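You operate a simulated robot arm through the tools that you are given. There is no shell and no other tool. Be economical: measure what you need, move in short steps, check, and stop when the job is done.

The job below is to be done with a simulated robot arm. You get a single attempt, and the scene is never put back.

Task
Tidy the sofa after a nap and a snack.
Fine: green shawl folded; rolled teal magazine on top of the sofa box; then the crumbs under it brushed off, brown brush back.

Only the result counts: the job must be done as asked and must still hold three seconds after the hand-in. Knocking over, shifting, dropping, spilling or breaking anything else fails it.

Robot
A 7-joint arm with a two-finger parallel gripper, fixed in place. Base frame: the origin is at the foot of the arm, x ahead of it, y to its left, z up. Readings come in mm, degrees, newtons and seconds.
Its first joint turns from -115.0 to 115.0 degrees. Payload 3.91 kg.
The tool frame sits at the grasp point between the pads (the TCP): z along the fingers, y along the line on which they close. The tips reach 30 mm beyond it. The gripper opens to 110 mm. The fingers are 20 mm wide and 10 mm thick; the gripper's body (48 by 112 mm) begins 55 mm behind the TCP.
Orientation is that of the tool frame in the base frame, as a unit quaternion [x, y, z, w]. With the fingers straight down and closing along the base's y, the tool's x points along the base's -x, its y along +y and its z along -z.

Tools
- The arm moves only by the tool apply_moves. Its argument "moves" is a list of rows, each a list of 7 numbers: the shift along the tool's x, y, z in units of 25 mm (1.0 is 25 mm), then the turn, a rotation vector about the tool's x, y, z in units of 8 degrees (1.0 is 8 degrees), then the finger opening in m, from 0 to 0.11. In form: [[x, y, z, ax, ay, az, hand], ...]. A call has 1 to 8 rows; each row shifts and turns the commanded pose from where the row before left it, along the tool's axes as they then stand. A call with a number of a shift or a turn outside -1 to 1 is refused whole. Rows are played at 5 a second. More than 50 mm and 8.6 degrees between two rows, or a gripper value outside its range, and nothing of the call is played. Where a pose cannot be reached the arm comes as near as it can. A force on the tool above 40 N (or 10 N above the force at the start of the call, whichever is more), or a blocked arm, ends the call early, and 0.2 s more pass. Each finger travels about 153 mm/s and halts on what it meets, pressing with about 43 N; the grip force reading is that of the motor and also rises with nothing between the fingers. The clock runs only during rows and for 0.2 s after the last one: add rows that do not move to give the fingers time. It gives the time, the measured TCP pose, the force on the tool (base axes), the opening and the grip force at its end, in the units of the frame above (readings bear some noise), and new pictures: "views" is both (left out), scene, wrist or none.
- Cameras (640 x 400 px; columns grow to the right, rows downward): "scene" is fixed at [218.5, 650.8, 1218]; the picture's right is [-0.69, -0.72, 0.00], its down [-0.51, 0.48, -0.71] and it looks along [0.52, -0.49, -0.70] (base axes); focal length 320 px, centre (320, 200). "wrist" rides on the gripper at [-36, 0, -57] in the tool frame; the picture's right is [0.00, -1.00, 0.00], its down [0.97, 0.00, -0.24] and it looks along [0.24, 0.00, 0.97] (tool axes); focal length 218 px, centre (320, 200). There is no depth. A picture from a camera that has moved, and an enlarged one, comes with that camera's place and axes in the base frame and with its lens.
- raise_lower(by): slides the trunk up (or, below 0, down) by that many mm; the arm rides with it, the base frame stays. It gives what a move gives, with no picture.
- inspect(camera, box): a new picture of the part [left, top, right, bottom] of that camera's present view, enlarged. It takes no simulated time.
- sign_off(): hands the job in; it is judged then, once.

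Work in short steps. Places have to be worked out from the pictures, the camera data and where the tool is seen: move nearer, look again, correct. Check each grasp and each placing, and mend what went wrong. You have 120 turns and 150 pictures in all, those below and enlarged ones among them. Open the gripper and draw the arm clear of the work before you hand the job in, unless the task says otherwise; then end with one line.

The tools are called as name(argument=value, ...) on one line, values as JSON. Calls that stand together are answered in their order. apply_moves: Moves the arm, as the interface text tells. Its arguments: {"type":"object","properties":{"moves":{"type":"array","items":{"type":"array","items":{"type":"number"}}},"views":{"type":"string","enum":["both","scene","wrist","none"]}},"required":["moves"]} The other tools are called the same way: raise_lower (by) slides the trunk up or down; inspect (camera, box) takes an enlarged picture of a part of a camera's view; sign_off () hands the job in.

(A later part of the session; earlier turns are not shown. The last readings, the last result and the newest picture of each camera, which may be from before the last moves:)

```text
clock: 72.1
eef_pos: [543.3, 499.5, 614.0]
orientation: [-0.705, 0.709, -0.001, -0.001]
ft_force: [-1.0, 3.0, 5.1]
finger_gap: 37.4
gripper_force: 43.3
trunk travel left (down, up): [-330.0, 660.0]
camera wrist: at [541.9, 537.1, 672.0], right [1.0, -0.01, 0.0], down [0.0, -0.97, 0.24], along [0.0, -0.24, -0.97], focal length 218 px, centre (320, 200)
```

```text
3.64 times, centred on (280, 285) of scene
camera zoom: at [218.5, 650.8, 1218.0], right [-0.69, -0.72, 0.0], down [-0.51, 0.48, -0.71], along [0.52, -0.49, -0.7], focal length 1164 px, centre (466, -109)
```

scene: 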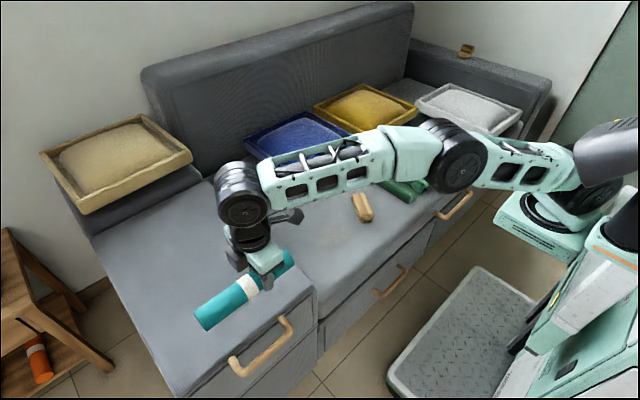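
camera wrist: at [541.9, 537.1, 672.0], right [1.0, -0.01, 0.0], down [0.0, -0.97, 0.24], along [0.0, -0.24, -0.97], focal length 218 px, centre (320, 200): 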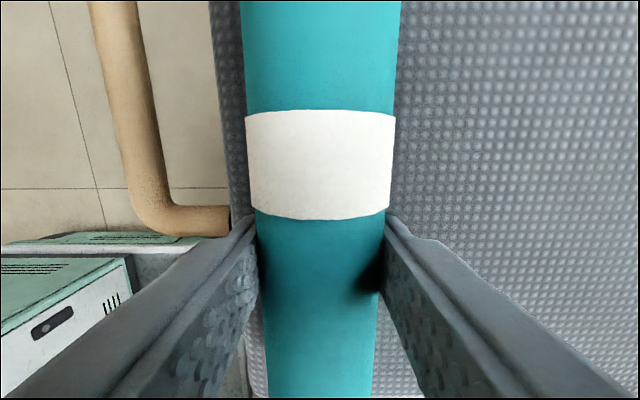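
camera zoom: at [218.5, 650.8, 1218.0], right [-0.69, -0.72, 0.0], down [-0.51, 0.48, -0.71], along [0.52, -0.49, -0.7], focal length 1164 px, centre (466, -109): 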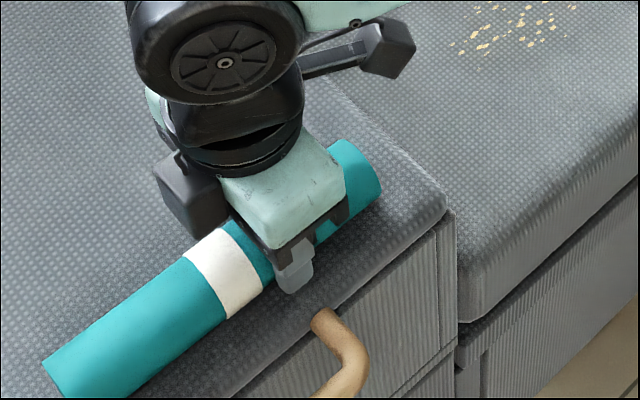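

It's resting on the box top about 39 mm in from the front edge. I'll release and lift away.

apply_moves(moves=[[0, 0, 0, 0, 0, 0, 0.05], [0, 0, 0, 0, 0, 0, 0.06], [0, 0, -0.4, 0, 0, 0, 0.06], [0, 0, -1, 0, 0, 0, 0.06], [0, 0, -1, 0, 0, 0, 0.06], [0, 0, -1, 0, 0, 0, 0.06]], views="wrist")

inspect(camera="scene", box=[160, 170, 400, 350])

```text
clock: 73.5
eef_pos: [544.5, 501.4, 699.5]
orientation: [-0.706, 0.708, 0.0, 0.001]
ft_force: [-0.6, 0.2, 0.5]
finger_gap: 60.1
gripper_force: 0.1
trunk travel left (down, up): [-330.0, 660.0]
camera wrist: at [543.2, 536.4, 758.5], right [1.0, -0.01, 0.0], down [-0.01, -0.97, 0.24], along [0.0, -0.24, -0.97], focal length 218 px, centre (320, 200)
```

wrist: 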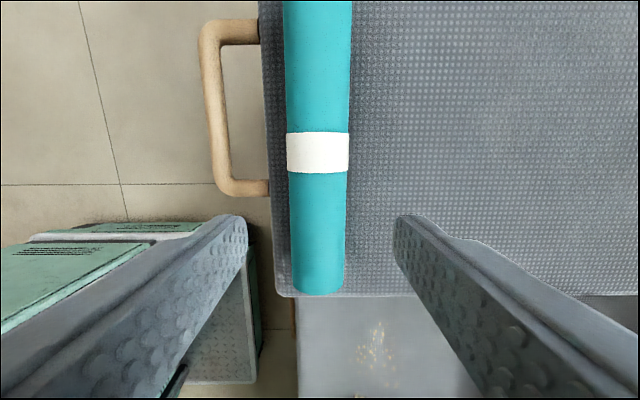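

```text
2.22 times, centred on (280, 260) of scene
camera zoom: at [218.5, 650.8, 1218.0], right [-0.69, -0.72, 0.0], down [-0.51, 0.48, -0.71], along [0.52, -0.49, -0.7], focal length 711 px, centre (409, 67)
```

zoom: 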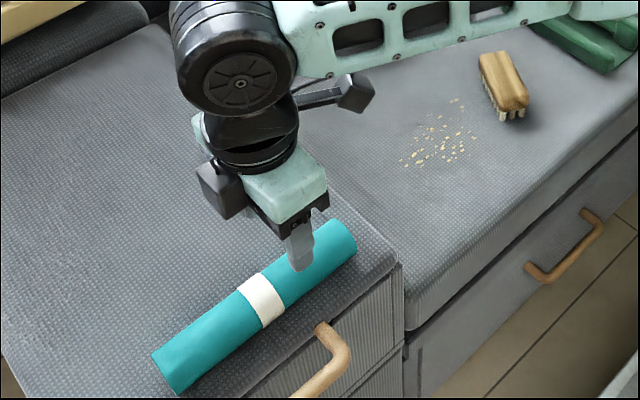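

The magazine rests on the box. Next the brush: I'll rotate back and travel over it.

apply_moves(moves=[[1, 0, 0, 0, 0, 0, 0.1], [1, 0, 0, 0, 0, 0, 0.1], [0, 0, 0, 0, 0, 1, 0.1], [0, 0, 0, 0, 0, 1, 0.1], [0, 0, 0, 0, 0, 1, 0.1], [0, 0, 0, 0, 0, 1, 0.1], [0, 0, 0, 0, 0, 1, 0.1], [0, 0, 0, 0, 0, 1, 0.1]], views="none")

apply_moves(moves=[[0, 0, 0, 0, 0, 1, 0.1], [0, 0, 0, 0, 0, 1, 0.1], [0, 0, 0, 0, 0, 1, 0.1], [0, 0, 0, 0, 0, 1, 0.1], [0, 0, 0, 0, 0, 1, 0.1], [0, 0, 0, 0, 0, 0.25, 0.1], [0, -1, 0, 0, 0, 0, 0.1], [0, -1, 0, 0, 0, 0, 0.1]], views="none")

apply_moves(moves=[[0, -1, 0, 0, 0, 0, 0.1], [0, -1, 0, 0, 0, 0, 0.1], [-0.5, -1, 0, 0, 0, 0, 0.1], [-0.5, -1, 0, 0, 0, 0, 0.1], [-0.5, -1, 0, 0, 0, 0, 0.1], [-0.5, -1, 0, 0, 0, 0, 0.1], [0, -1, 0, 0, 0, 0, 0.1], [0, -1, 0, 0, 0, 0, 0.1]], views="none")

raise_lower(by=-150)

apply_moves(moves=[[0, -1, -0.5, 0, 0, 0, 0.1], [0, -1, -0.5, 0, 0, 0, 0.1], [0, -1, -0.5, 0, 0, 0, 0.1], [0, -1, -0.5, 0, 0, 0, 0.1]], views="both")

```text
clock: 75.3
eef_pos: [544.4, 450.6, 700.2]
orientation: [-0.355, 0.935, 0.0, 0.001]
ft_force: [-0.5, 0.5, 0.0]
finger_gap: 100.0
gripper_force: 0.1
trunk travel left (down, up): [-330.0, 660.0]
```

```text
clock: 77.1
eef_pos: [545.8, 399.8, 698.0]
orientation: [0.003, 1.0, 0.001, 0.0]
ft_force: [0.7, 0.0, -0.6]
finger_gap: 99.9
gripper_force: 0.0
trunk travel left (down, up): [-330.0, 660.0]
```

```text
clock: 78.9
eef_pos: [589.9, 203.3, 700.3]
orientation: [0.003, 1.0, 0.0, 0.001]
ft_force: [-0.4, 0.8, 0.6]
finger_gap: 100.0
gripper_force: 0.0
trunk travel left (down, up): [-330.0, 660.0]
```

```text
clock: 80.6
eef_pos: [590.6, 203.3, 550.0]
orientation: [0.002, 1.0, 0.001, 0.0]
ft_force: [0.1, -0.2, 0.5]
finger_gap: 100.1
gripper_force: 0.1
trunk travel left (down, up): [-180.0, 810.0]
```

```text
clock: 81.6
eef_pos: [590.7, 102.1, 598.0]
orientation: [0.002, 1.0, 0.0, 0.001]
ft_force: [-0.3, 0.5, 0.4]
finger_gap: 99.9
gripper_force: 0.1
trunk travel left (down, up): [-180.0, 810.0]
camera wrist: at [624.9, 103.7, 656.5], right [0.0, -1.0, 0.0], down [-0.97, 0.0, 0.24], along [-0.24, 0.0, -0.97], focal length 218 px, centre (320, 200)
```

scene: 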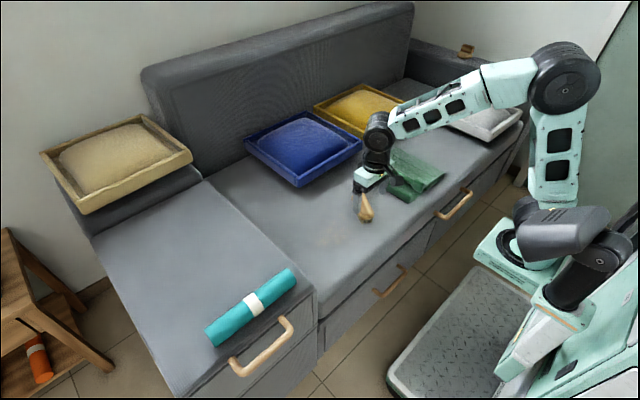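
wrist: 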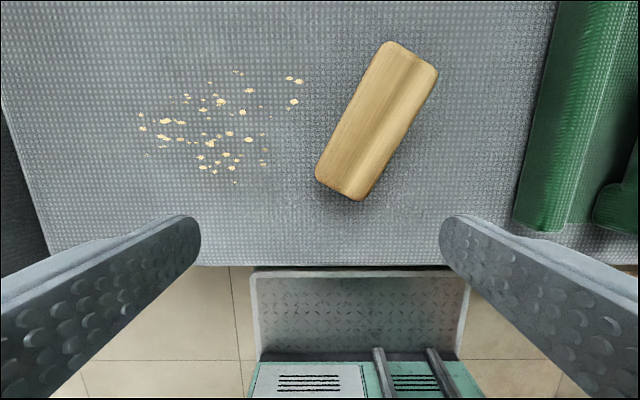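

The brush is at about (641,64), yawed −29°. Its original spot was (621,13) along x, and the crumbs span x 590–685, y 115–256. I'll align over the brush.

apply_moves(moves=[[-0.7, -0.5, 0, 0, 0, 0, 0.08], [-0.7, -0.5, 0, 0, 0, 0, 0.08], [-0.6, -0.52, 0, 0, 0, 0, 0.08], [0, 0, 0.4, 0, 0, 0.9, 0.07], [0, 0, 0.4, 0, 0, 0.9, 0.07], [0, 0, 0.4, 0, 0, 0.9, 0.07], [0, 0, 0.4, 0, 0, 0.9, 0.07], [0, 0, 0, 0, 0, 0, 0.07]], views="wrist")

inspect(camera="scene", box=[320, 140, 420, 240])

```text
clock: 83.4
eef_pos: [638.7, 64.9, 560.8]
orientation: [0.253, 0.967, 0.001, 0.001]
ft_force: [0.2, 0.3, -0.9]
finger_gap: 69.8
gripper_force: 0.0
trunk travel left (down, up): [-180.0, 810.0]
camera wrist: at [669.2, 46.9, 619.8], right [-0.49, -0.87, 0.0], down [-0.85, 0.47, 0.24], along [-0.21, 0.12, -0.97], focal length 218 px, centre (320, 200)
```

wrist: 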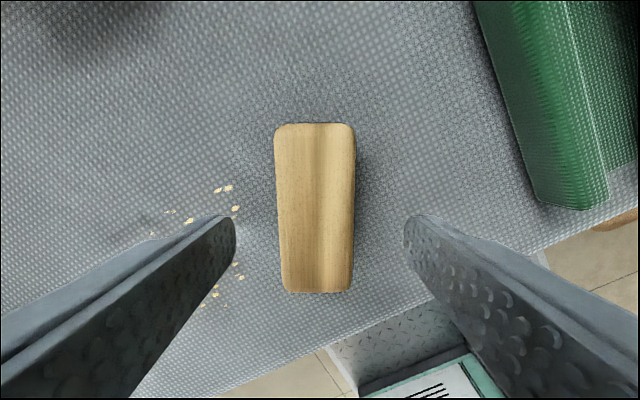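

```text
4.00 times, centred on (370, 190) of scene
camera zoom: at [218.5, 650.8, 1218.0], right [-0.69, -0.72, 0.0], down [-0.51, 0.48, -0.71], along [0.52, -0.49, -0.7], focal length 1281 px, centre (120, 240)
```

zoom: 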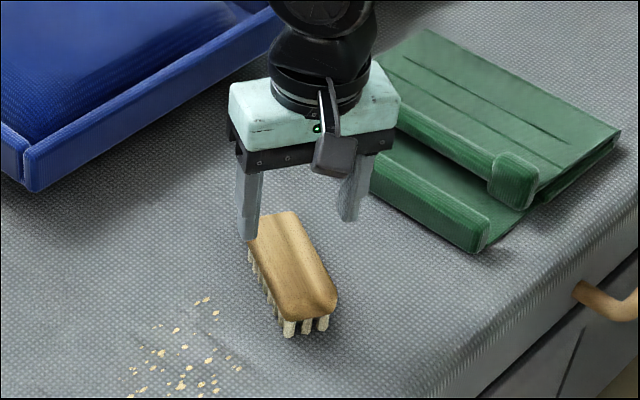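

Well aligned. I'll descend to TCP ≈505 and close.

apply_moves(moves=[[0, 0.08, 0.7, 0, 0, 0, 0.06], [0, 0, 0.7, 0, 0, 0, 0.06], [0, 0, 0.6, 0, 0, 0, 0.06], [0, 0, 0.22, 0, 0, 0, 0.06], [0, 0, 0, 0, 0, 0, 0.03], [0, 0, 0, 0, 0, 0, 0.03], [0, 0, 0, 0, 0, 0, 0.03]], views="wrist")

inspect(camera="scene", box=[330, 160, 410, 230])

```text
clock: 85.0
eef_pos: [642.2, 67.1, 505.3]
orientation: [0.252, 0.968, 0.001, 0.001]
ft_force: [0.1, -1.5, 0.6]
finger_gap: 43.7
gripper_force: 43.0
trunk travel left (down, up): [-180.0, 810.0]
camera wrist: at [672.3, 50.3, 564.1], right [-0.49, -0.87, 0.0], down [-0.85, 0.47, 0.24], along [-0.21, 0.12, -0.97], focal length 218 px, centre (320, 200)
```

wrist: 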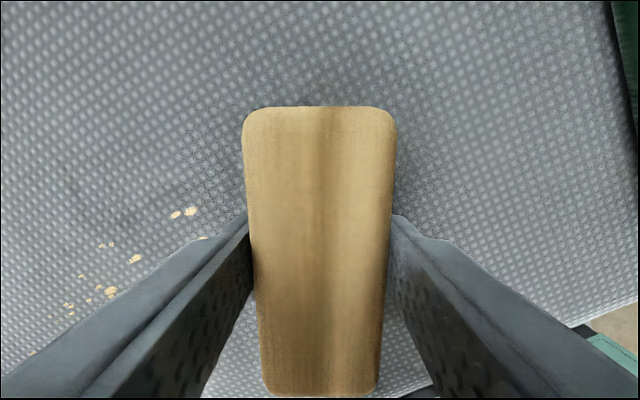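

```text
5.71 times, centred on (370, 195) of scene
camera zoom: at [218.5, 650.8, 1218.0], right [-0.69, -0.72, 0.0], down [-0.51, 0.48, -0.71], along [0.52, -0.49, -0.7], focal length 1829 px, centre (34, 229)
```

zoom: 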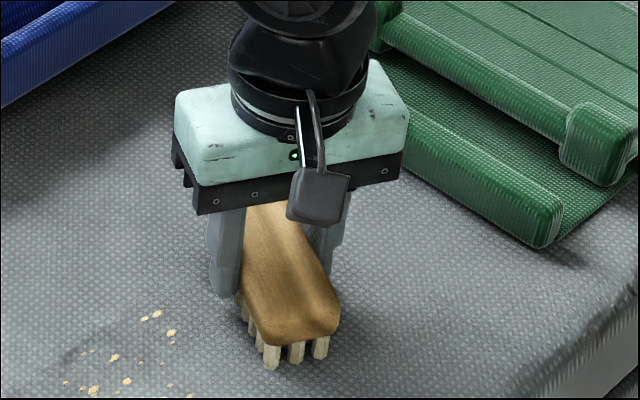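

The brush is gripped and sits on the seat at TCP z≈505. I'll lift it and turn its long side along y.

apply_moves(moves=[[0, 0, -0.8, 0, 0, 0, 0.03], [0, 0, -0.8, 0, 0, 0, 0.03], [0, 0, 0, 0, 0, 1, 0.03], [0, 0, 0, 0, 0, 1, 0.03], [0, 0, 0, 0, 0, 1, 0.03], [0, 0, 0, 0, 0, 1, 0.03], [0, 0, 0, 0, 0, 1, 0.03], [0, 0, 0, 0, 0, 1, 0.03]], views="none")

apply_moves(moves=[[0, 0, 0, 0, 0, 1, 0.03], [0, 0, 0, 0, 0, 0.64, 0.03], [0, 0, 0, 0, 0, 0, 0.03]], views="both")

```text
clock: 86.8
eef_pos: [640.1, 66.1, 544.9]
orientation: [0.624, 0.781, 0.0, 0.001]
ft_force: [-0.8, 0.2, -1.2]
finger_gap: 43.2
gripper_force: 43.0
trunk travel left (down, up): [-180.0, 810.0]
```

```text
clock: 87.6
eef_pos: [641.1, 68.0, 545.3]
orientation: [0.709, 0.706, 0.0, 0.001]
ft_force: [-0.2, -0.9, -0.8]
finger_gap: 43.4
gripper_force: 42.4
trunk travel left (down, up): [-180.0, 810.0]
camera wrist: at [638.7, 31.3, 603.5], right [-1.0, 0.01, 0.0], down [0.01, 0.97, 0.24], along [0.0, 0.24, -0.97], focal length 218 px, centre (320, 200)
```

scene: 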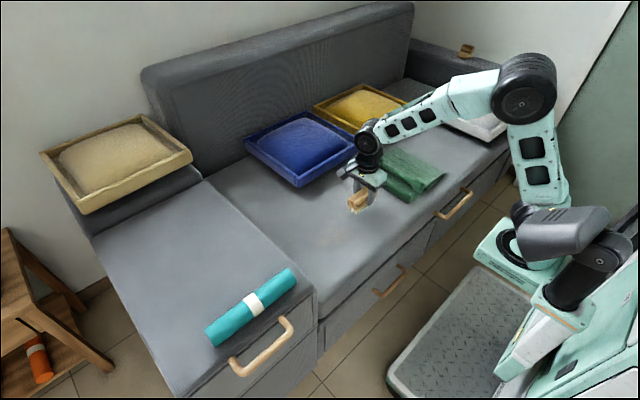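
wrist: 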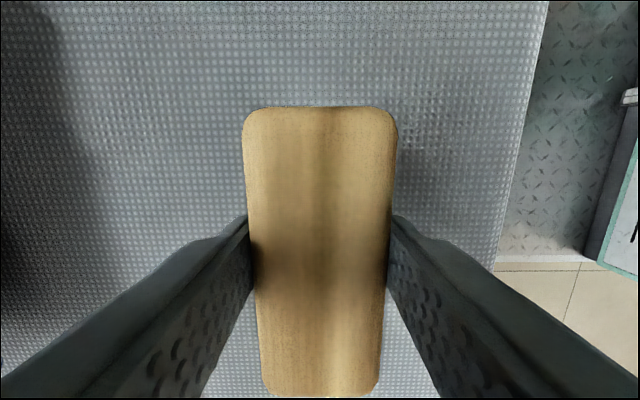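

Now I'll move to the start of the first lane, (715,135), behind the crumbs, and lower to the seat.

apply_moves(moves=[[0.893, 0.987, 0, 0, 0, 0, 0.03], [0.893, 0.987, 0, 0, 0, 0, 0.03], [0.893, 0.987, 0, 0, 0, 0, 0.03], [0, 0, 0.7, 0, 0, 0, 0.03], [0, 0, 0.6, 0, 0, 0, 0.03], [0, 0, 0.2, 0, 0, 0, 0.03], [0, 0, 0.1, 0, 0, 0, 0.03], [0, 0, 0, 0, 0, 0, 0.03]], views="wrist")

inspect(camera="scene", box=[280, 150, 400, 260])

```text
clock: 89.4
eef_pos: [715.7, 132.6, 506.3]
orientation: [0.709, 0.706, 0.001, 0.001]
ft_force: [-0.6, 0.2, 4.6]
finger_gap: 43.6
gripper_force: 43.2
trunk travel left (down, up): [-180.0, 810.0]
camera wrist: at [713.3, 97.4, 564.0], right [-1.0, 0.0, 0.0], down [0.0, 0.97, 0.24], along [0.0, 0.24, -0.97], focal length 218 px, centre (320, 200)
```

wrist: 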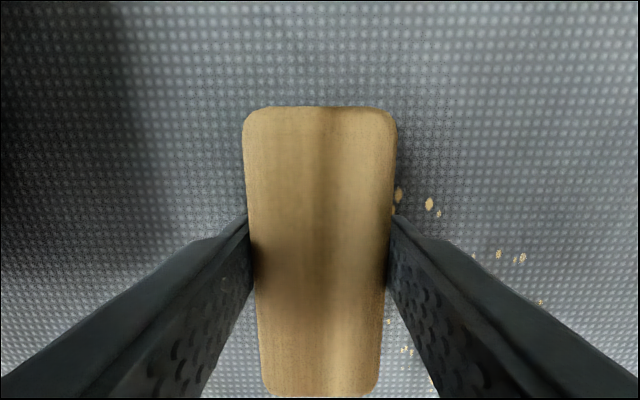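

```text
3.64 times, centred on (340, 205) of scene
camera zoom: at [218.5, 650.8, 1218.0], right [-0.69, -0.72, 0.0], down [-0.51, 0.48, -0.71], along [0.52, -0.49, -0.7], focal length 1164 px, centre (247, 182)
```

zoom: 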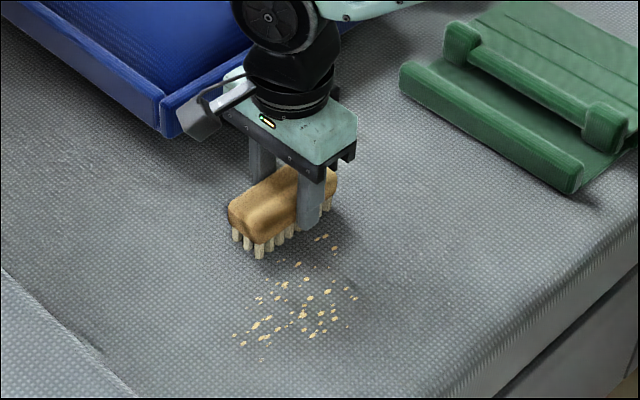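

Light contact (4.6 N). I'll sweep toward the front edge (−x = tool −y).

apply_moves(moves=[[0, -0.8, 0, 0, 0, 0, 0.03], [0, -0.8, 0, 0, 0, 0, 0.03], [0, -0.8, 0, 0, 0, 0, 0.03], [0, -0.8, 0, 0, 0, 0, 0.03], [0, -0.8, 0, 0, 0, 0, 0.03], [0, 0, 0, 0, 0, 0, 0.03]], views="none")

inspect(camera="scene", box=[280, 170, 400, 280])

```text
clock: 90.8
eef_pos: [618.6, 132.5, 506.0]
orientation: [0.709, 0.706, 0.002, 0.001]
ft_force: [7.2, 2.0, 18.8]
finger_gap: 43.5
gripper_force: 42.5
trunk travel left (down, up): [-180.0, 810.0]
```

```text
3.64 times, centred on (340, 225) of scene
camera zoom: at [218.5, 650.8, 1218.0], right [-0.69, -0.72, 0.0], down [-0.51, 0.48, -0.71], along [0.52, -0.49, -0.7], focal length 1164 px, centre (247, 109)
```

zoom: 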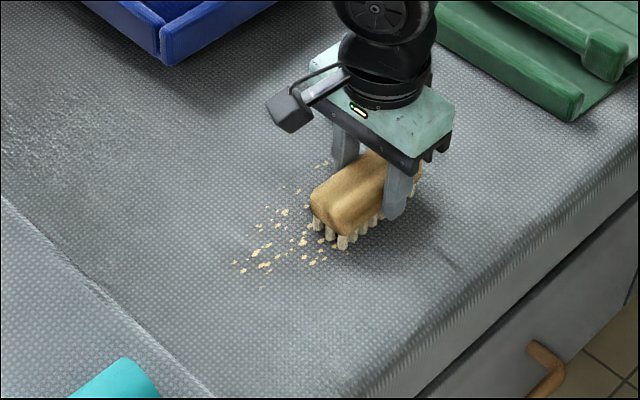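

The lane is clearing. I'll ease up slightly and continue over the front edge.

apply_moves(moves=[[0, -0.8, -0.04, 0, 0, 0, 0.03], [0, -0.8, 0, 0, 0, 0, 0.03], [0, -0.8, 0, 0, 0, 0, 0.03], [0, -0.8, 0, 0, 0, 0, 0.03], [0, -0.8, 0, 0, 0, 0, 0.03], [0, -0.8, 0, 0, 0, 0, 0.03], [0, -0.8, 0, 0, 0, 0, 0.03], [0, 0, 0, 0, 0, 0, 0.03]], views="wrist")

inspect(camera="scene", box=[280, 170, 400, 280])

```text
clock: 92.6
eef_pos: [472.1, 135.6, 507.1]
orientation: [0.709, 0.706, 0.001, 0.001]
ft_force: [0.3, 0.4, 0.2]
finger_gap: 43.5
gripper_force: 43.3
trunk travel left (down, up): [-180.0, 810.0]
camera wrist: at [471.8, 98.6, 565.8], right [-1.0, 0.0, 0.0], down [0.0, 0.97, 0.24], along [0.0, 0.24, -0.97], focal length 218 px, centre (320, 200)
```

wrist: 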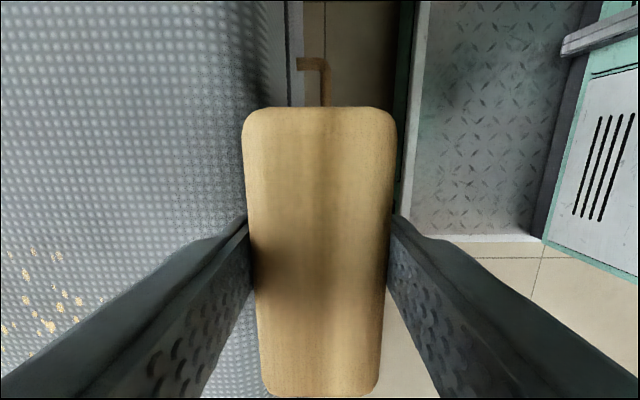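

```text
3.64 times, centred on (340, 225) of scene
camera zoom: at [218.5, 650.8, 1218.0], right [-0.69, -0.72, 0.0], down [-0.51, 0.48, -0.71], along [0.52, -0.49, -0.7], focal length 1164 px, centre (247, 109)
```

zoom: 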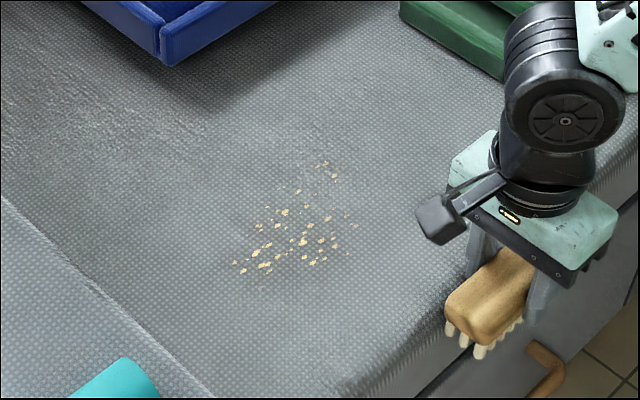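

The crumbs look unchanged: I compared individual spots, and even those inside the lane stayed. I'll repeat over the patch centre (y≈190), checking partway for any effect.

apply_moves(moves=[[0, 0, -0.9, 0, 0, 0, 0.03], [0, 0, -0.7, 0, 0, 0, 0.03], [0.37, 0.93, 0, 0, 0, 0, 0.03], [0.37, 0.93, 0, 0, 0, 0, 0.03], [0.37, 0.93, 0, 0, 0, 0, 0.03], [0.37, 0.93, 0, 0, 0, 0, 0.03], [0.37, 0.93, 0, 0, 0, 0, 0.03], [0.37, 0.93, 0, 0, 0, 0, 0.03]], views="none")

apply_moves(moves=[[0, 0.93, 0, 0, 0, 0, 0.03], [0, 0.93, 0, 0, 0, 0, 0.03], [0, 0.93, 0, 0, 0, 0, 0.03], [0, 0.75, 0, 0, 0, 0, 0.03], [0, 0, 0.7, 0, 0, 0, 0.03], [0, 0, 0.6, 0, 0, 0, 0.03], [0, 0, 0.36, 0, 0, 0, 0.03], [0, 0, 0, 0, 0, 0, 0.03]], views="none")

apply_moves(moves=[[0, -0.8, 0, 0, 0, 0, 0.03], [0, -0.8, 0, 0, 0, 0, 0.03], [0, -0.8, 0, 0, 0, 0, 0.03], [0, -0.8, 0, 0, 0, 0, 0.03], [0, -0.8, 0, 0, 0, 0, 0.03], [0, -0.8, 0, 0, 0, 0, 0.03], [0, -0.8, 0, 0, 0, 0, 0.03], [0, -0.8, 0, 0, 0, 0, 0.03]], views="none")

inspect(camera="scene", box=[280, 170, 400, 280])

```text
clock: 94.4
eef_pos: [614.5, 191.2, 544.4]
orientation: [0.708, 0.706, 0.001, 0.001]
ft_force: [0.0, 0.1, -1.3]
finger_gap: 43.5
gripper_force: 42.6
trunk travel left (down, up): [-180.0, 810.0]
```

```text
clock: 96.2
eef_pos: [703.5, 188.3, 506.1]
orientation: [0.708, 0.706, 0.002, 0.0]
ft_force: [-1.5, -1.5, 8.8]
finger_gap: 43.5
gripper_force: 43.5
trunk travel left (down, up): [-180.0, 810.0]
```

```text
clock: 98.0
eef_pos: [541.5, 189.9, 504.7]
orientation: [0.709, 0.706, 0.003, -0.001]
ft_force: [12.2, 1.4, 28.3]
finger_gap: 42.9
gripper_force: 43.6
trunk travel left (down, up): [-180.0, 810.0]
```

```text
3.64 times, centred on (340, 225) of scene
camera zoom: at [218.5, 650.8, 1218.0], right [-0.69, -0.72, 0.0], down [-0.51, 0.48, -0.71], along [0.52, -0.49, -0.7], focal length 1164 px, centre (247, 109)
```

zoom: 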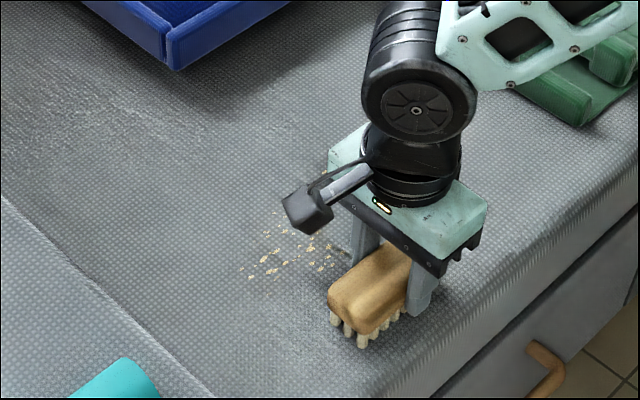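

The crumb patch now looks smaller, so strokes through the centre work. I'll finish this stroke over the edge and look.

apply_moves(moves=[[0, -0.8, -0.04, 0, 0, 0, 0.03], [0, -0.8, 0, 0, 0, 0, 0.03], [0, -0.8, 0, 0, 0, 0, 0.03], [0, 0, -0.9, 0, 0, 0, 0.03], [0, 0, -0.7, 0, 0, 0, 0.03]], views="none")

inspect(camera="scene", box=[280, 170, 400, 280])

```text
clock: 99.2
eef_pos: [482.6, 190.9, 546.9]
orientation: [0.709, 0.705, 0.0, 0.0]
ft_force: [-0.2, 0.4, -1.9]
finger_gap: 43.4
gripper_force: 42.9
trunk travel left (down, up): [-180.0, 810.0]
```

```text
3.64 times, centred on (340, 225) of scene
camera zoom: at [218.5, 650.8, 1218.0], right [-0.69, -0.72, 0.0], down [-0.51, 0.48, -0.71], along [0.52, -0.49, -0.7], focal length 1164 px, centre (247, 109)
```

zoom: 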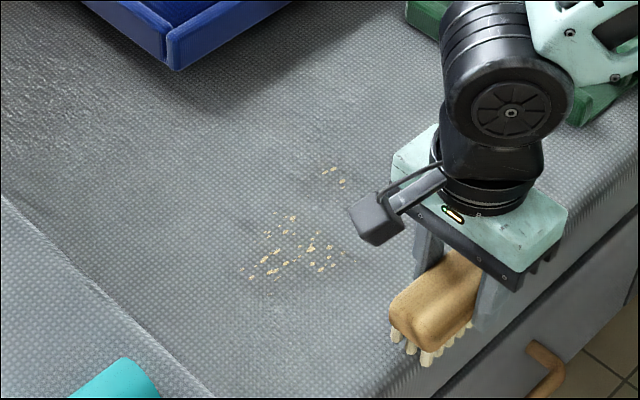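

There are fewer and fainter crumbs. I'll repeat strokes through the patch centre (639,200).

apply_moves(moves=[[0.4, 1, 0, 0, 0, 0, 0.03], [0, 1, 0, 0, 0, 0, 0.03], [0, 1, 0, 0, 0, 0, 0.03], [0, 1, 0, 0, 0, 0, 0.03], [0, 1, 0, 0, 0, 0, 0.03], [0, 1, 0, 0, 0, 0, 0.03], [0, 1, 0, 0, 0, 0, 0.03], [0, 1, 0, 0, 0, 0, 0.03]], views="none")

apply_moves(moves=[[0, 0.6, 0, 0, 0, 0, 0.03], [0, 0, 0.9, 0, 0, 0, 0.03], [0, 0, 0.6, 0, 0, 0, 0.03], [0, 0, 0.16, 0, 0, 0, 0.03], [0, -0.6, 0, 0, 0, 0, 0.03], [0, -0.6, 0, 0, 0, 0, 0.03], [0, -0.6, 0, 0, 0, 0, 0.03], [0, -0.6, 0, 0, 0, 0, 0.03]], views="none")

apply_moves(moves=[[0, -0.6, 0, 0, 0, 0, 0.03], [0, -0.6, 0, 0, 0, 0, 0.03], [0, -0.6, 0, 0, 0, 0, 0.03], [0, -0.6, 0, 0, 0, 0, 0.03], [0, -0.6, 0, 0, 0, 0, 0.03], [0, -0.6, -0.04, 0, 0, 0, 0.03], [0, -0.6, 0, 0, 0, 0, 0.03], [0, -0.6, 0, 0, 0, 0, 0.03]], views="none")

apply_moves(moves=[[0, -0.8, 0, 0, 0, 0, 0.03], [0, -0.6, 0, 0, 0, 0, 0.03], [0, 0, -0.9, 0, 0, 0, 0.03], [0, 0, -0.7, 0, 0, 0, 0.03]], views="none")

inspect(camera="scene", box=[280, 170, 400, 280])

```text
clock: 101.0
eef_pos: [685.2, 200.5, 545.7]
orientation: [0.708, 0.706, 0.002, 0.001]
ft_force: [-0.1, 0.6, -1.3]
finger_gap: 43.5
gripper_force: 42.9
trunk travel left (down, up): [-180.0, 810.0]
```

```text
clock: 102.8
eef_pos: [639.4, 197.3, 506.5]
orientation: [0.709, 0.705, 0.003, 0.0]
ft_force: [11.0, -0.1, 27.4]
finger_gap: 43.2
gripper_force: 43.0
trunk travel left (down, up): [-180.0, 810.0]
```

```text
clock: 104.6
eef_pos: [518.1, 201.2, 504.7]
orientation: [0.708, 0.707, 0.0, 0.0]
ft_force: [3.6, 0.0, 9.8]
finger_gap: 43.4
gripper_force: 43.0
trunk travel left (down, up): [-180.0, 810.0]
```

```text
clock: 105.6
eef_pos: [482.6, 200.3, 546.4]
orientation: [0.708, 0.706, 0.002, 0.001]
ft_force: [0.1, -0.4, -2.0]
finger_gap: 43.5
gripper_force: 42.6
trunk travel left (down, up): [-180.0, 810.0]
```

```text
3.64 times, centred on (340, 225) of scene
camera zoom: at [218.5, 650.8, 1218.0], right [-0.69, -0.72, 0.0], down [-0.51, 0.48, -0.71], along [0.52, -0.49, -0.7], focal length 1164 px, centre (247, 109)
```

zoom: 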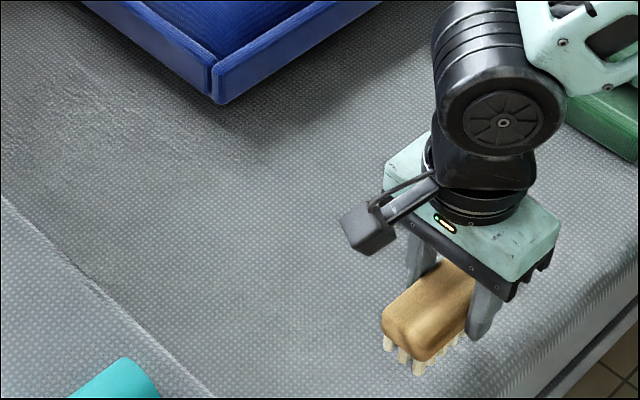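

The crumbs are gone, but the blue tray's corner appears in a different place. I'll look at the full scene.

apply_moves(moves=[[0, 0, -0.5, 0, 0, 0, 0.03]], views="both")

```text
clock: 106.0
eef_pos: [482.0, 200.8, 558.1]
orientation: [0.709, 0.705, 0.001, 0.0]
ft_force: [-0.3, 0.6, -2.3]
finger_gap: 43.2
gripper_force: 43.2
trunk travel left (down, up): [-180.0, 810.0]
camera wrist: at [480.7, 164.7, 616.4], right [-1.0, 0.01, 0.0], down [0.0, 0.97, 0.24], along [0.0, 0.24, -0.97], focal length 218 px, centre (320, 200)
```

scene: 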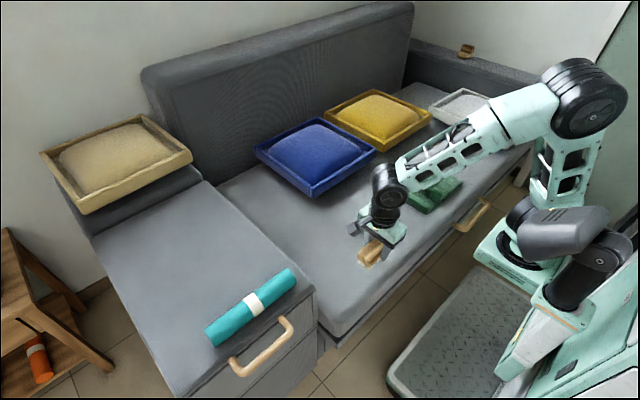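
wrist: 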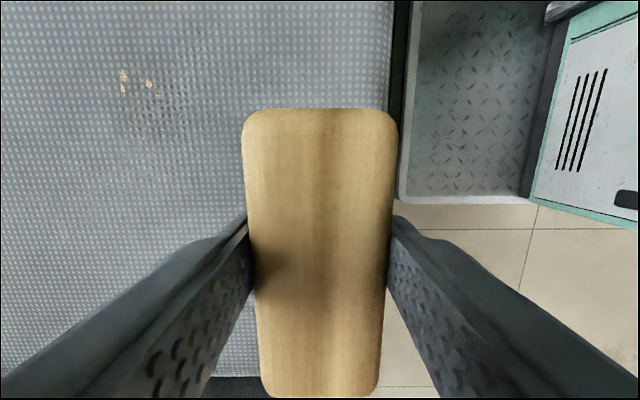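

The whole seat section slid out about 73 mm with the brush drag: trays and handle moved together, which is how a pull-out seat would behave. A few crumbs remain near (600,123). Brushing in +x will push the seat back to its stop and clean at the same time, so I'll go in front of the crumbs and lower gently.

apply_moves(moves=[[-0.78, 0.5, 0, 0, 0, 0, 0.03], [-0.78, 0.5, 0, 0, 0, 0, 0.03], [-0.78, 0.5, 0, 0, 0, 0, 0.03], [-0.78, 0.5, 0, 0, 0, 0, 0.03], [0, 0, 1, 0, 0, 0, 0.03], [0, 0, 0.8, 0, 0, 0, 0.03], [0, 0, 0.25, 0, 0, 0, 0.03], [0, 0, 0, 0, 0, 0, 0.03]], views="scene")

inspect(camera="scene", box=[290, 150, 470, 290])

```text
clock: 107.8
eef_pos: [531.3, 120.3, 506.8]
orientation: [0.709, 0.705, 0.0, 0.0]
ft_force: [0.2, 0.0, -0.3]
finger_gap: 43.3
gripper_force: 43.3
trunk travel left (down, up): [-180.0, 810.0]
```

scene: 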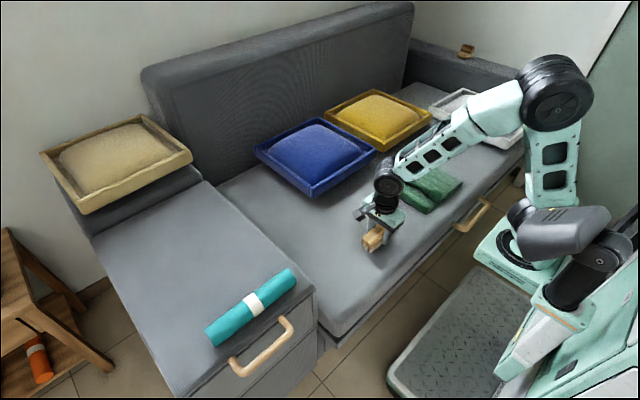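

```text
2.86 times, centred on (380, 220) of scene
camera zoom: at [218.5, 650.8, 1218.0], right [-0.69, -0.72, 0.0], down [-0.51, 0.48, -0.71], along [0.52, -0.49, -0.7], focal length 915 px, centre (149, 143)
```

zoom: 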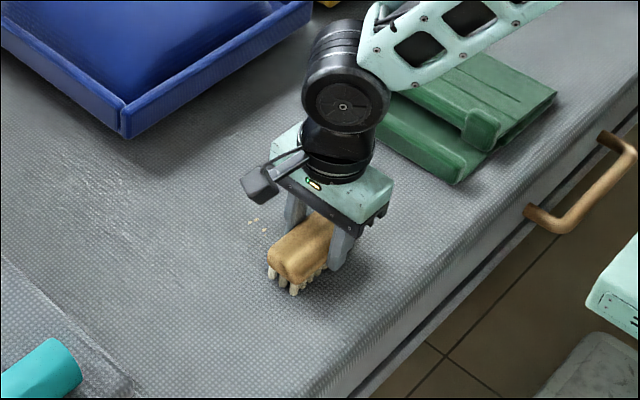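

Remaining crumbs are at about (600,123). I'll press lightly and sweep in +x.

apply_moves(moves=[[0, 0, 0.12, 0, 0, 0, 0.03], [0, 0.5, 0.04, 0, 0, 0, 0.03], [0, 0.5, 0, 0, 0, 0, 0.03], [0, 0.5, 0, 0, 0, 0, 0.03], [0, 0.5, 0, 0, 0, 0, 0.03], [0, 0.5, 0, 0, 0, 0, 0.03]], views="none")

inspect(camera="scene", box=[290, 150, 470, 290])

```text
clock: 108.7
eef_pos: [557.2, 120.0, 505.4]
orientation: [0.708, 0.706, 0.003, 0.0]
ft_force: [-2.8, -2.3, 21.0]
finger_gap: 43.2
gripper_force: 43.1
trunk travel left (down, up): [-180.0, 810.0]
stopped in row 4: the force on the tool passed its limit (the readings are from after the stop); the commanded pose is now the measured one
```

```text
2.86 times, centred on (380, 220) of scene
camera zoom: at [218.5, 650.8, 1218.0], right [-0.69, -0.72, 0.0], down [-0.51, 0.48, -0.71], along [0.52, -0.49, -0.7], focal length 915 px, centre (149, 143)
```

zoom: 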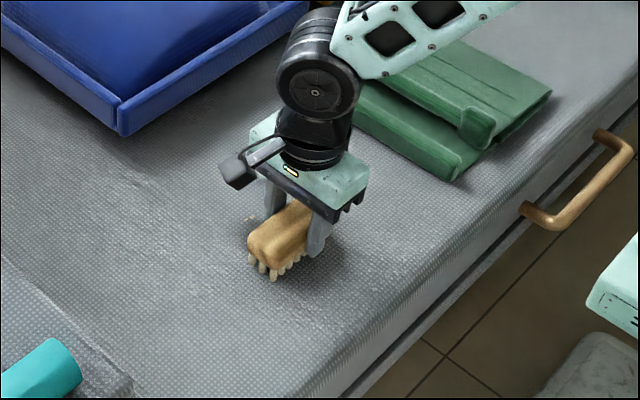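

It pressed hard, tripped the limit, and the seat began moving back. I'll continue at the current height.

apply_moves(moves=[[0, 0.5, 0, 0, 0, 0, 0.03], [0, 0.5, 0, 0, 0, 0, 0.03], [0, 0.5, 0, 0, 0, 0, 0.03], [0, 0.5, 0, 0, 0, 0, 0.03], [0, 0.5, 0, 0, 0, 0, 0.03], [0, 0.5, 0, 0, 0, 0, 0.03]], views="none")

inspect(camera="scene", box=[290, 150, 470, 290])

```text
clock: 110.1
eef_pos: [631.5, 119.3, 505.0]
orientation: [0.708, 0.706, 0.002, 0.0]
ft_force: [-10.8, 1.7, 22.7]
finger_gap: 43.2
gripper_force: 42.3
trunk travel left (down, up): [-180.0, 810.0]
```

```text
2.86 times, centred on (380, 220) of scene
camera zoom: at [218.5, 650.8, 1218.0], right [-0.69, -0.72, 0.0], down [-0.51, 0.48, -0.71], along [0.52, -0.49, -0.7], focal length 915 px, centre (149, 143)
```

zoom: 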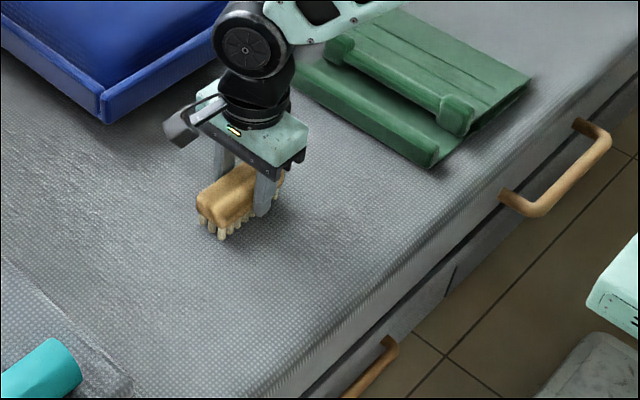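

The seat is returning (tray corner is now 23 px from its original zoom place, about 36 mm). I'll continue.

apply_moves(moves=[[0, 0.5, 0, 0, 0, 0, 0.03], [0, 0.5, 0, 0, 0, 0, 0.03], [0, 0.5, 0, 0, 0, 0, 0.03], [0, 0.4, 0, 0, 0, 0, 0.03], [0, 0, 0, 0, 0, 0, 0.03]], views="none")

inspect(camera="scene", box=[290, 150, 470, 290])

```text
clock: 111.3
eef_pos: [681.0, 120.2, 505.3]
orientation: [0.708, 0.706, 0.002, 0.0]
ft_force: [-7.7, 0.8, 15.2]
finger_gap: 43.4
gripper_force: 43.3
trunk travel left (down, up): [-180.0, 810.0]
```

```text
2.86 times, centred on (380, 220) of scene
camera zoom: at [218.5, 650.8, 1218.0], right [-0.69, -0.72, 0.0], down [-0.51, 0.48, -0.71], along [0.52, -0.49, -0.7], focal length 915 px, centre (149, 143)
```

zoom: 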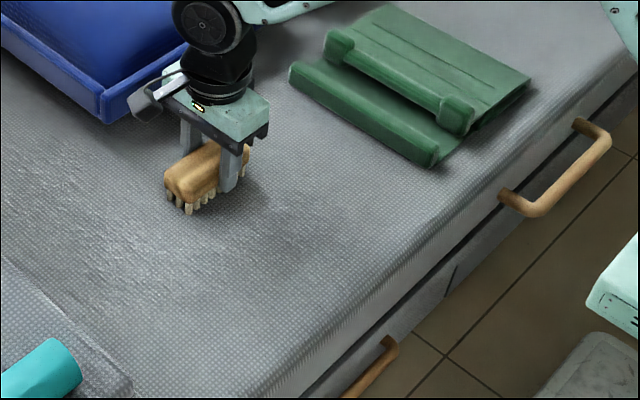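

The brush slid over the patch; the seat is still about 36 mm out. I'll lift and check for leftover crumbs.

apply_moves(moves=[[0, 0, -1, 0, 0, 0, 0.03], [0, -1, -1, 0, 0, 0, 0.03], [0, -1, -1, 0, 0, 0, 0.03], [0, -1, -1, 0, 0, 0, 0.03], [0.5, -1, -1, 0, 0, 0, 0.03], [0, 0, 0, 0, 0, 0, 0.03]], views="both")

inspect(camera="scene", box=[270, 170, 390, 280])

```text
clock: 112.7
eef_pos: [581.0, 135.3, 628.7]
orientation: [0.708, 0.706, 0.001, 0.0]
ft_force: [-0.1, 0.3, -0.8]
finger_gap: 43.4
gripper_force: 43.1
trunk travel left (down, up): [-180.0, 810.0]
camera wrist: at [578.3, 99.1, 686.5], right [-1.0, 0.0, 0.0], down [0.0, 0.97, 0.24], along [0.0, 0.24, -0.97], focal length 218 px, centre (320, 200)
```

scene: 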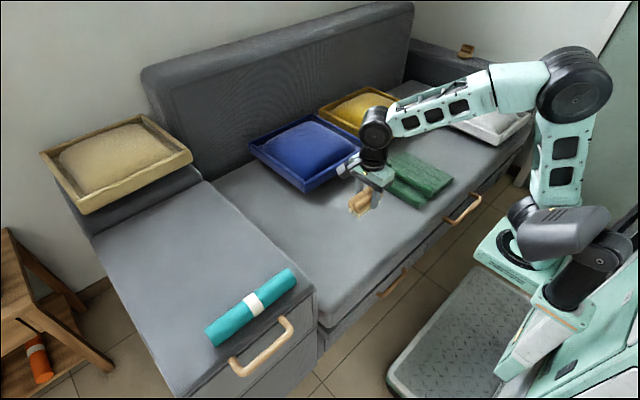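
wrist: 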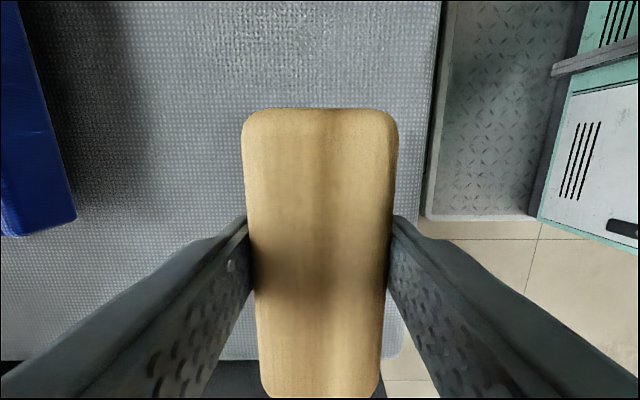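

```text
3.64 times, centred on (330, 225) of scene
camera zoom: at [218.5, 650.8, 1218.0], right [-0.69, -0.72, 0.0], down [-0.51, 0.48, -0.71], along [0.52, -0.49, -0.7], focal length 1164 px, centre (284, 109)
```

zoom: 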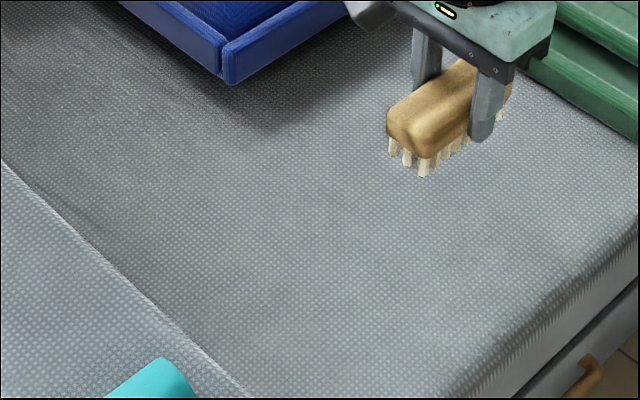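

No crumbs visible. Now I'll push the seat back by its front face (now at x≈478, originally ≈513): go in front of it, then lower.

apply_moves(moves=[[0, -0.9, 0, 0, 0, 0, 0.03], [0, -0.9, 0, 0, 0, 0, 0.03], [0, -0.9, 0, 0, 0, 0, 0.03], [0, -0.9, 0, 0, 0, 0, 0.03], [0, -0.9, 0, 0, 0, 0, 0.03], [0, -0.9, 0, 0, 0, 0, 0.03], [0, -0.9, 0, 0, 0, 0, 0.03]], views="none")

apply_moves(moves=[[0, 0, 0.9, 0, 0, 0, 0.03], [0, 0, 0.9, 0, 0, 0, 0.03], [0, 0, 0.9, 0, 0, 0, 0.03], [0, 0, 0.9, 0, 0, 0, 0.03], [0, 0, 0.9, 0, 0, 0, 0.03], [0, 0, 0.9, 0, 0, 0, 0.03], [0, 0, 0.9, 0, 0, 0, 0.03], [0, 0, 0, 0, 0, 0, 0.03]], views="both")

```text
clock: 114.3
eef_pos: [422.6, 131.7, 627.6]
orientation: [0.708, 0.707, 0.001, -0.001]
ft_force: [-0.2, 0.2, -0.5]
finger_gap: 43.3
gripper_force: 42.4
trunk travel left (down, up): [-180.0, 810.0]
```

```text
clock: 116.1
eef_pos: [421.4, 134.9, 472.6]
orientation: [0.708, 0.706, 0.0, 0.001]
ft_force: [-1.1, 0.3, -1.2]
finger_gap: 43.3
gripper_force: 43.3
trunk travel left (down, up): [-180.0, 810.0]
camera wrist: at [420.3, 98.1, 530.3], right [-1.0, 0.0, 0.0], down [0.0, 0.97, 0.24], along [0.0, 0.24, -0.97], focal length 218 px, centre (320, 200)
```

scene: 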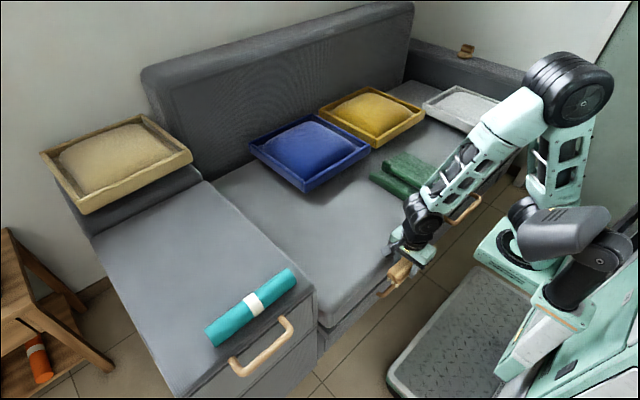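
wrist: 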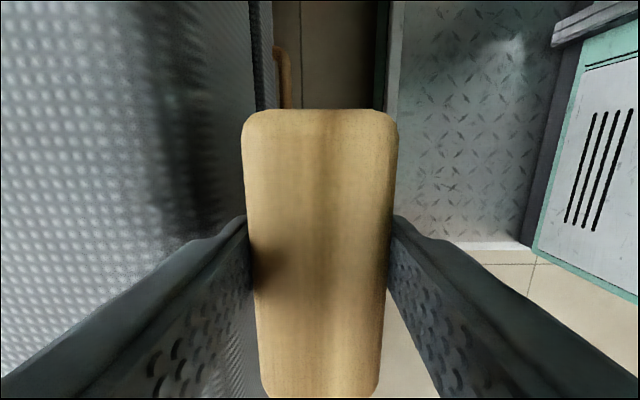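

The finger's outer face is about 25 mm short of the seat front. I'll lower 8 mm and push +x.

apply_moves(moves=[[0, 0, 0.3, 0, 0, 0, 0.03], [0, 0.5, 0, 0, 0, 0, 0.03], [0, 0.5, 0, 0, 0, 0, 0.03], [0, 0.3, 0, 0, 0, 0, 0.03], [0, 0.3, 0, 0, 0, 0, 0.03], [0, 0.3, 0, 0, 0, 0, 0.03], [0, 0, 0, 0, 0, 0, 0.03]], views="none")

inspect(camera="scene", box=[290, 150, 470, 290])

```text
clock: 117.7
eef_pos: [467.8, 133.0, 463.4]
orientation: [0.708, 0.707, 0.0, -0.001]
ft_force: [-31.0, 9.7, 6.0]
finger_gap: 43.2
gripper_force: 42.8
trunk travel left (down, up): [-180.0, 810.0]
```

```text
2.86 times, centred on (380, 220) of scene
camera zoom: at [218.5, 650.8, 1218.0], right [-0.69, -0.72, 0.0], down [-0.51, 0.48, -0.71], along [0.52, -0.49, -0.7], focal length 915 px, centre (149, 143)
```

zoom: 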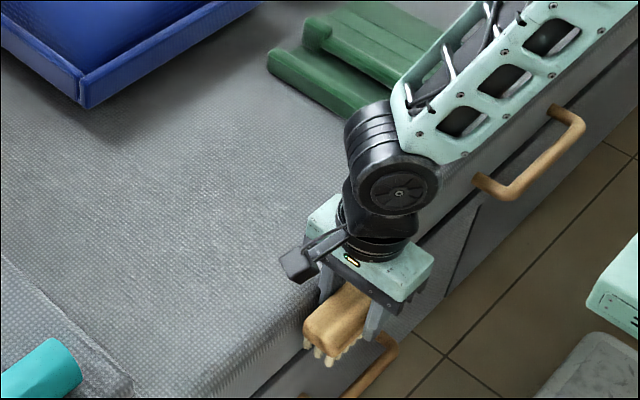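

The seat is home against its stop: the tray corner and handle match their original pixels. I'll back off, raise, and turn the brush back along x.

apply_moves(moves=[[0, -0.6, 0, 0, 0, 0, 0.03], [0, -0.6, 0, 0, 0, 0, 0.03], [0, 0, -1, 0, 0, 0, 0.03], [0, 0, -1, 0, 0, 0, 0.03], [0, 0, -1, 0, 0, 0, 0.03], [0, 0, -1, 0, 0, 0, 0.03], [0, 0, -1, 0, 0, 0, 0.03], [0, 0, -1, 0, 0, -1, 0.03]], views="none")

apply_moves(moves=[[0, 0, 0, 0, 0, -1, 0.03], [0, 0, 0, 0, 0, -1, 0.03], [0, 0, 0, 0, 0, -1, 0.03], [0, 0, 0, 0, 0, -1, 0.03], [0, 0, 0, 0, 0, -1, 0.03], [0, 0, 0, 0, 0, -1, 0.03], [0, 0, 0, 0, 0, -1, 0.03], [0, 0, 0, 0, 0, -1, 0.03]], views="none")

apply_moves(moves=[[0, 0, 0, 0, 0, -1, 0.03], [0, 0, 0, 0, 0, -1, 0.03], [0, 0, 0, 0, 0, -0.25, 0.03], [0, 0, 0, 0, 0, 0, 0.03]], views="scene")

```text
clock: 119.5
eef_pos: [440.2, 131.8, 612.5]
orientation: [0.657, 0.754, 0.002, 0.0]
ft_force: [-0.5, -0.3, -1.1]
finger_gap: 43.5
gripper_force: 42.9
trunk travel left (down, up): [-180.0, 810.0]
```

```text
clock: 121.3
eef_pos: [439.3, 133.7, 613.6]
orientation: [0.157, 0.988, 0.002, 0.002]
ft_force: [0.0, -0.2, -1.2]
finger_gap: 43.4
gripper_force: 43.5
trunk travel left (down, up): [-180.0, 810.0]
```

```text
clock: 122.3
eef_pos: [439.1, 133.6, 612.8]
orientation: [0.002, 1.0, 0.001, 0.002]
ft_force: [0.5, -0.4, -1.1]
finger_gap: 43.5
gripper_force: 43.1
trunk travel left (down, up): [-180.0, 810.0]
```

scene: 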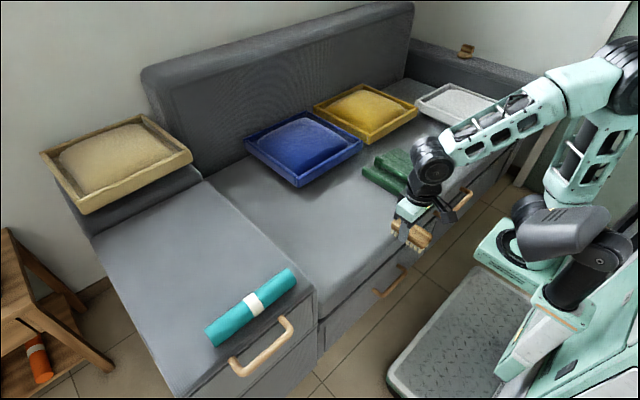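

The scene layout matches the start. Next I'll carry the brush to its original spot at (621,13).

apply_moves(moves=[[-0.91, -0.6, 0, 0, 0, 0, 0.03], [-0.91, -0.6, 0, 0, 0, 0, 0.03], [-0.91, -0.6, 0, 0, 0, 0, 0.03], [-0.91, -0.6, 0, 0, 0, 0, 0.03], [-0.91, -0.6, 0, 0, 0, 0, 0.03], [-0.91, -0.6, 0, 0, 0, 0, 0.03], [-0.91, -0.6, 0, 0, 0, 0, 0.03], [-0.91, -0.6, 0, 0, 0, 0, 0.03]], views="none")

apply_moves(moves=[[0, 0, 1, 0, 0, 0, 0.03], [0, 0, 1, 0, 0, 0, 0.03], [0, 0, 1, 0, 0, 0, 0.03], [0, 0, 0.8, 0, 0, 0, 0.03], [0, 0, 0, 0, 0, 0, 0.03]], views="both")

```text
clock: 124.1
eef_pos: [622.6, 12.8, 611.6]
orientation: [0.001, 1.0, 0.001, 0.001]
ft_force: [-0.2, 0.0, -0.8]
finger_gap: 43.5
gripper_force: 42.6
trunk travel left (down, up): [-180.0, 810.0]
```

```text
clock: 125.3
eef_pos: [623.4, 13.6, 517.2]
orientation: [0.002, 1.0, 0.001, 0.001]
ft_force: [0.4, -0.2, -0.8]
finger_gap: 43.3
gripper_force: 42.3
trunk travel left (down, up): [-180.0, 810.0]
camera wrist: at [659.0, 13.0, 576.2], right [0.0, -1.0, 0.0], down [-0.97, 0.0, 0.24], along [-0.24, 0.0, -0.97], focal length 218 px, centre (320, 200)
```

scene: 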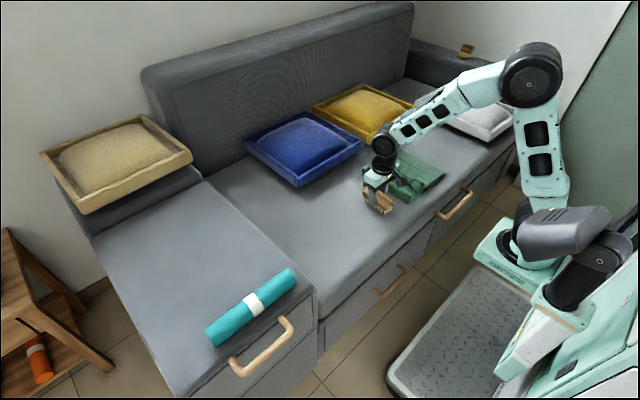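
wrist: 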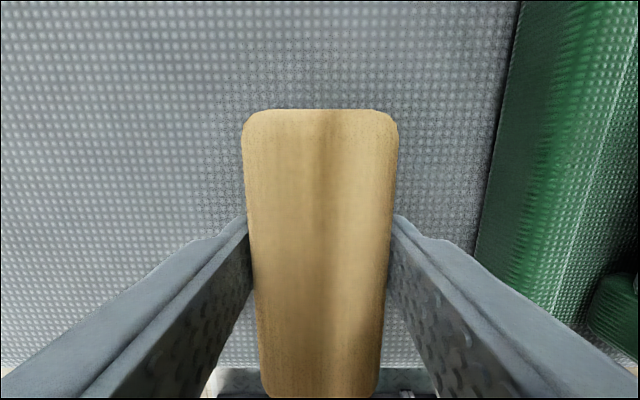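

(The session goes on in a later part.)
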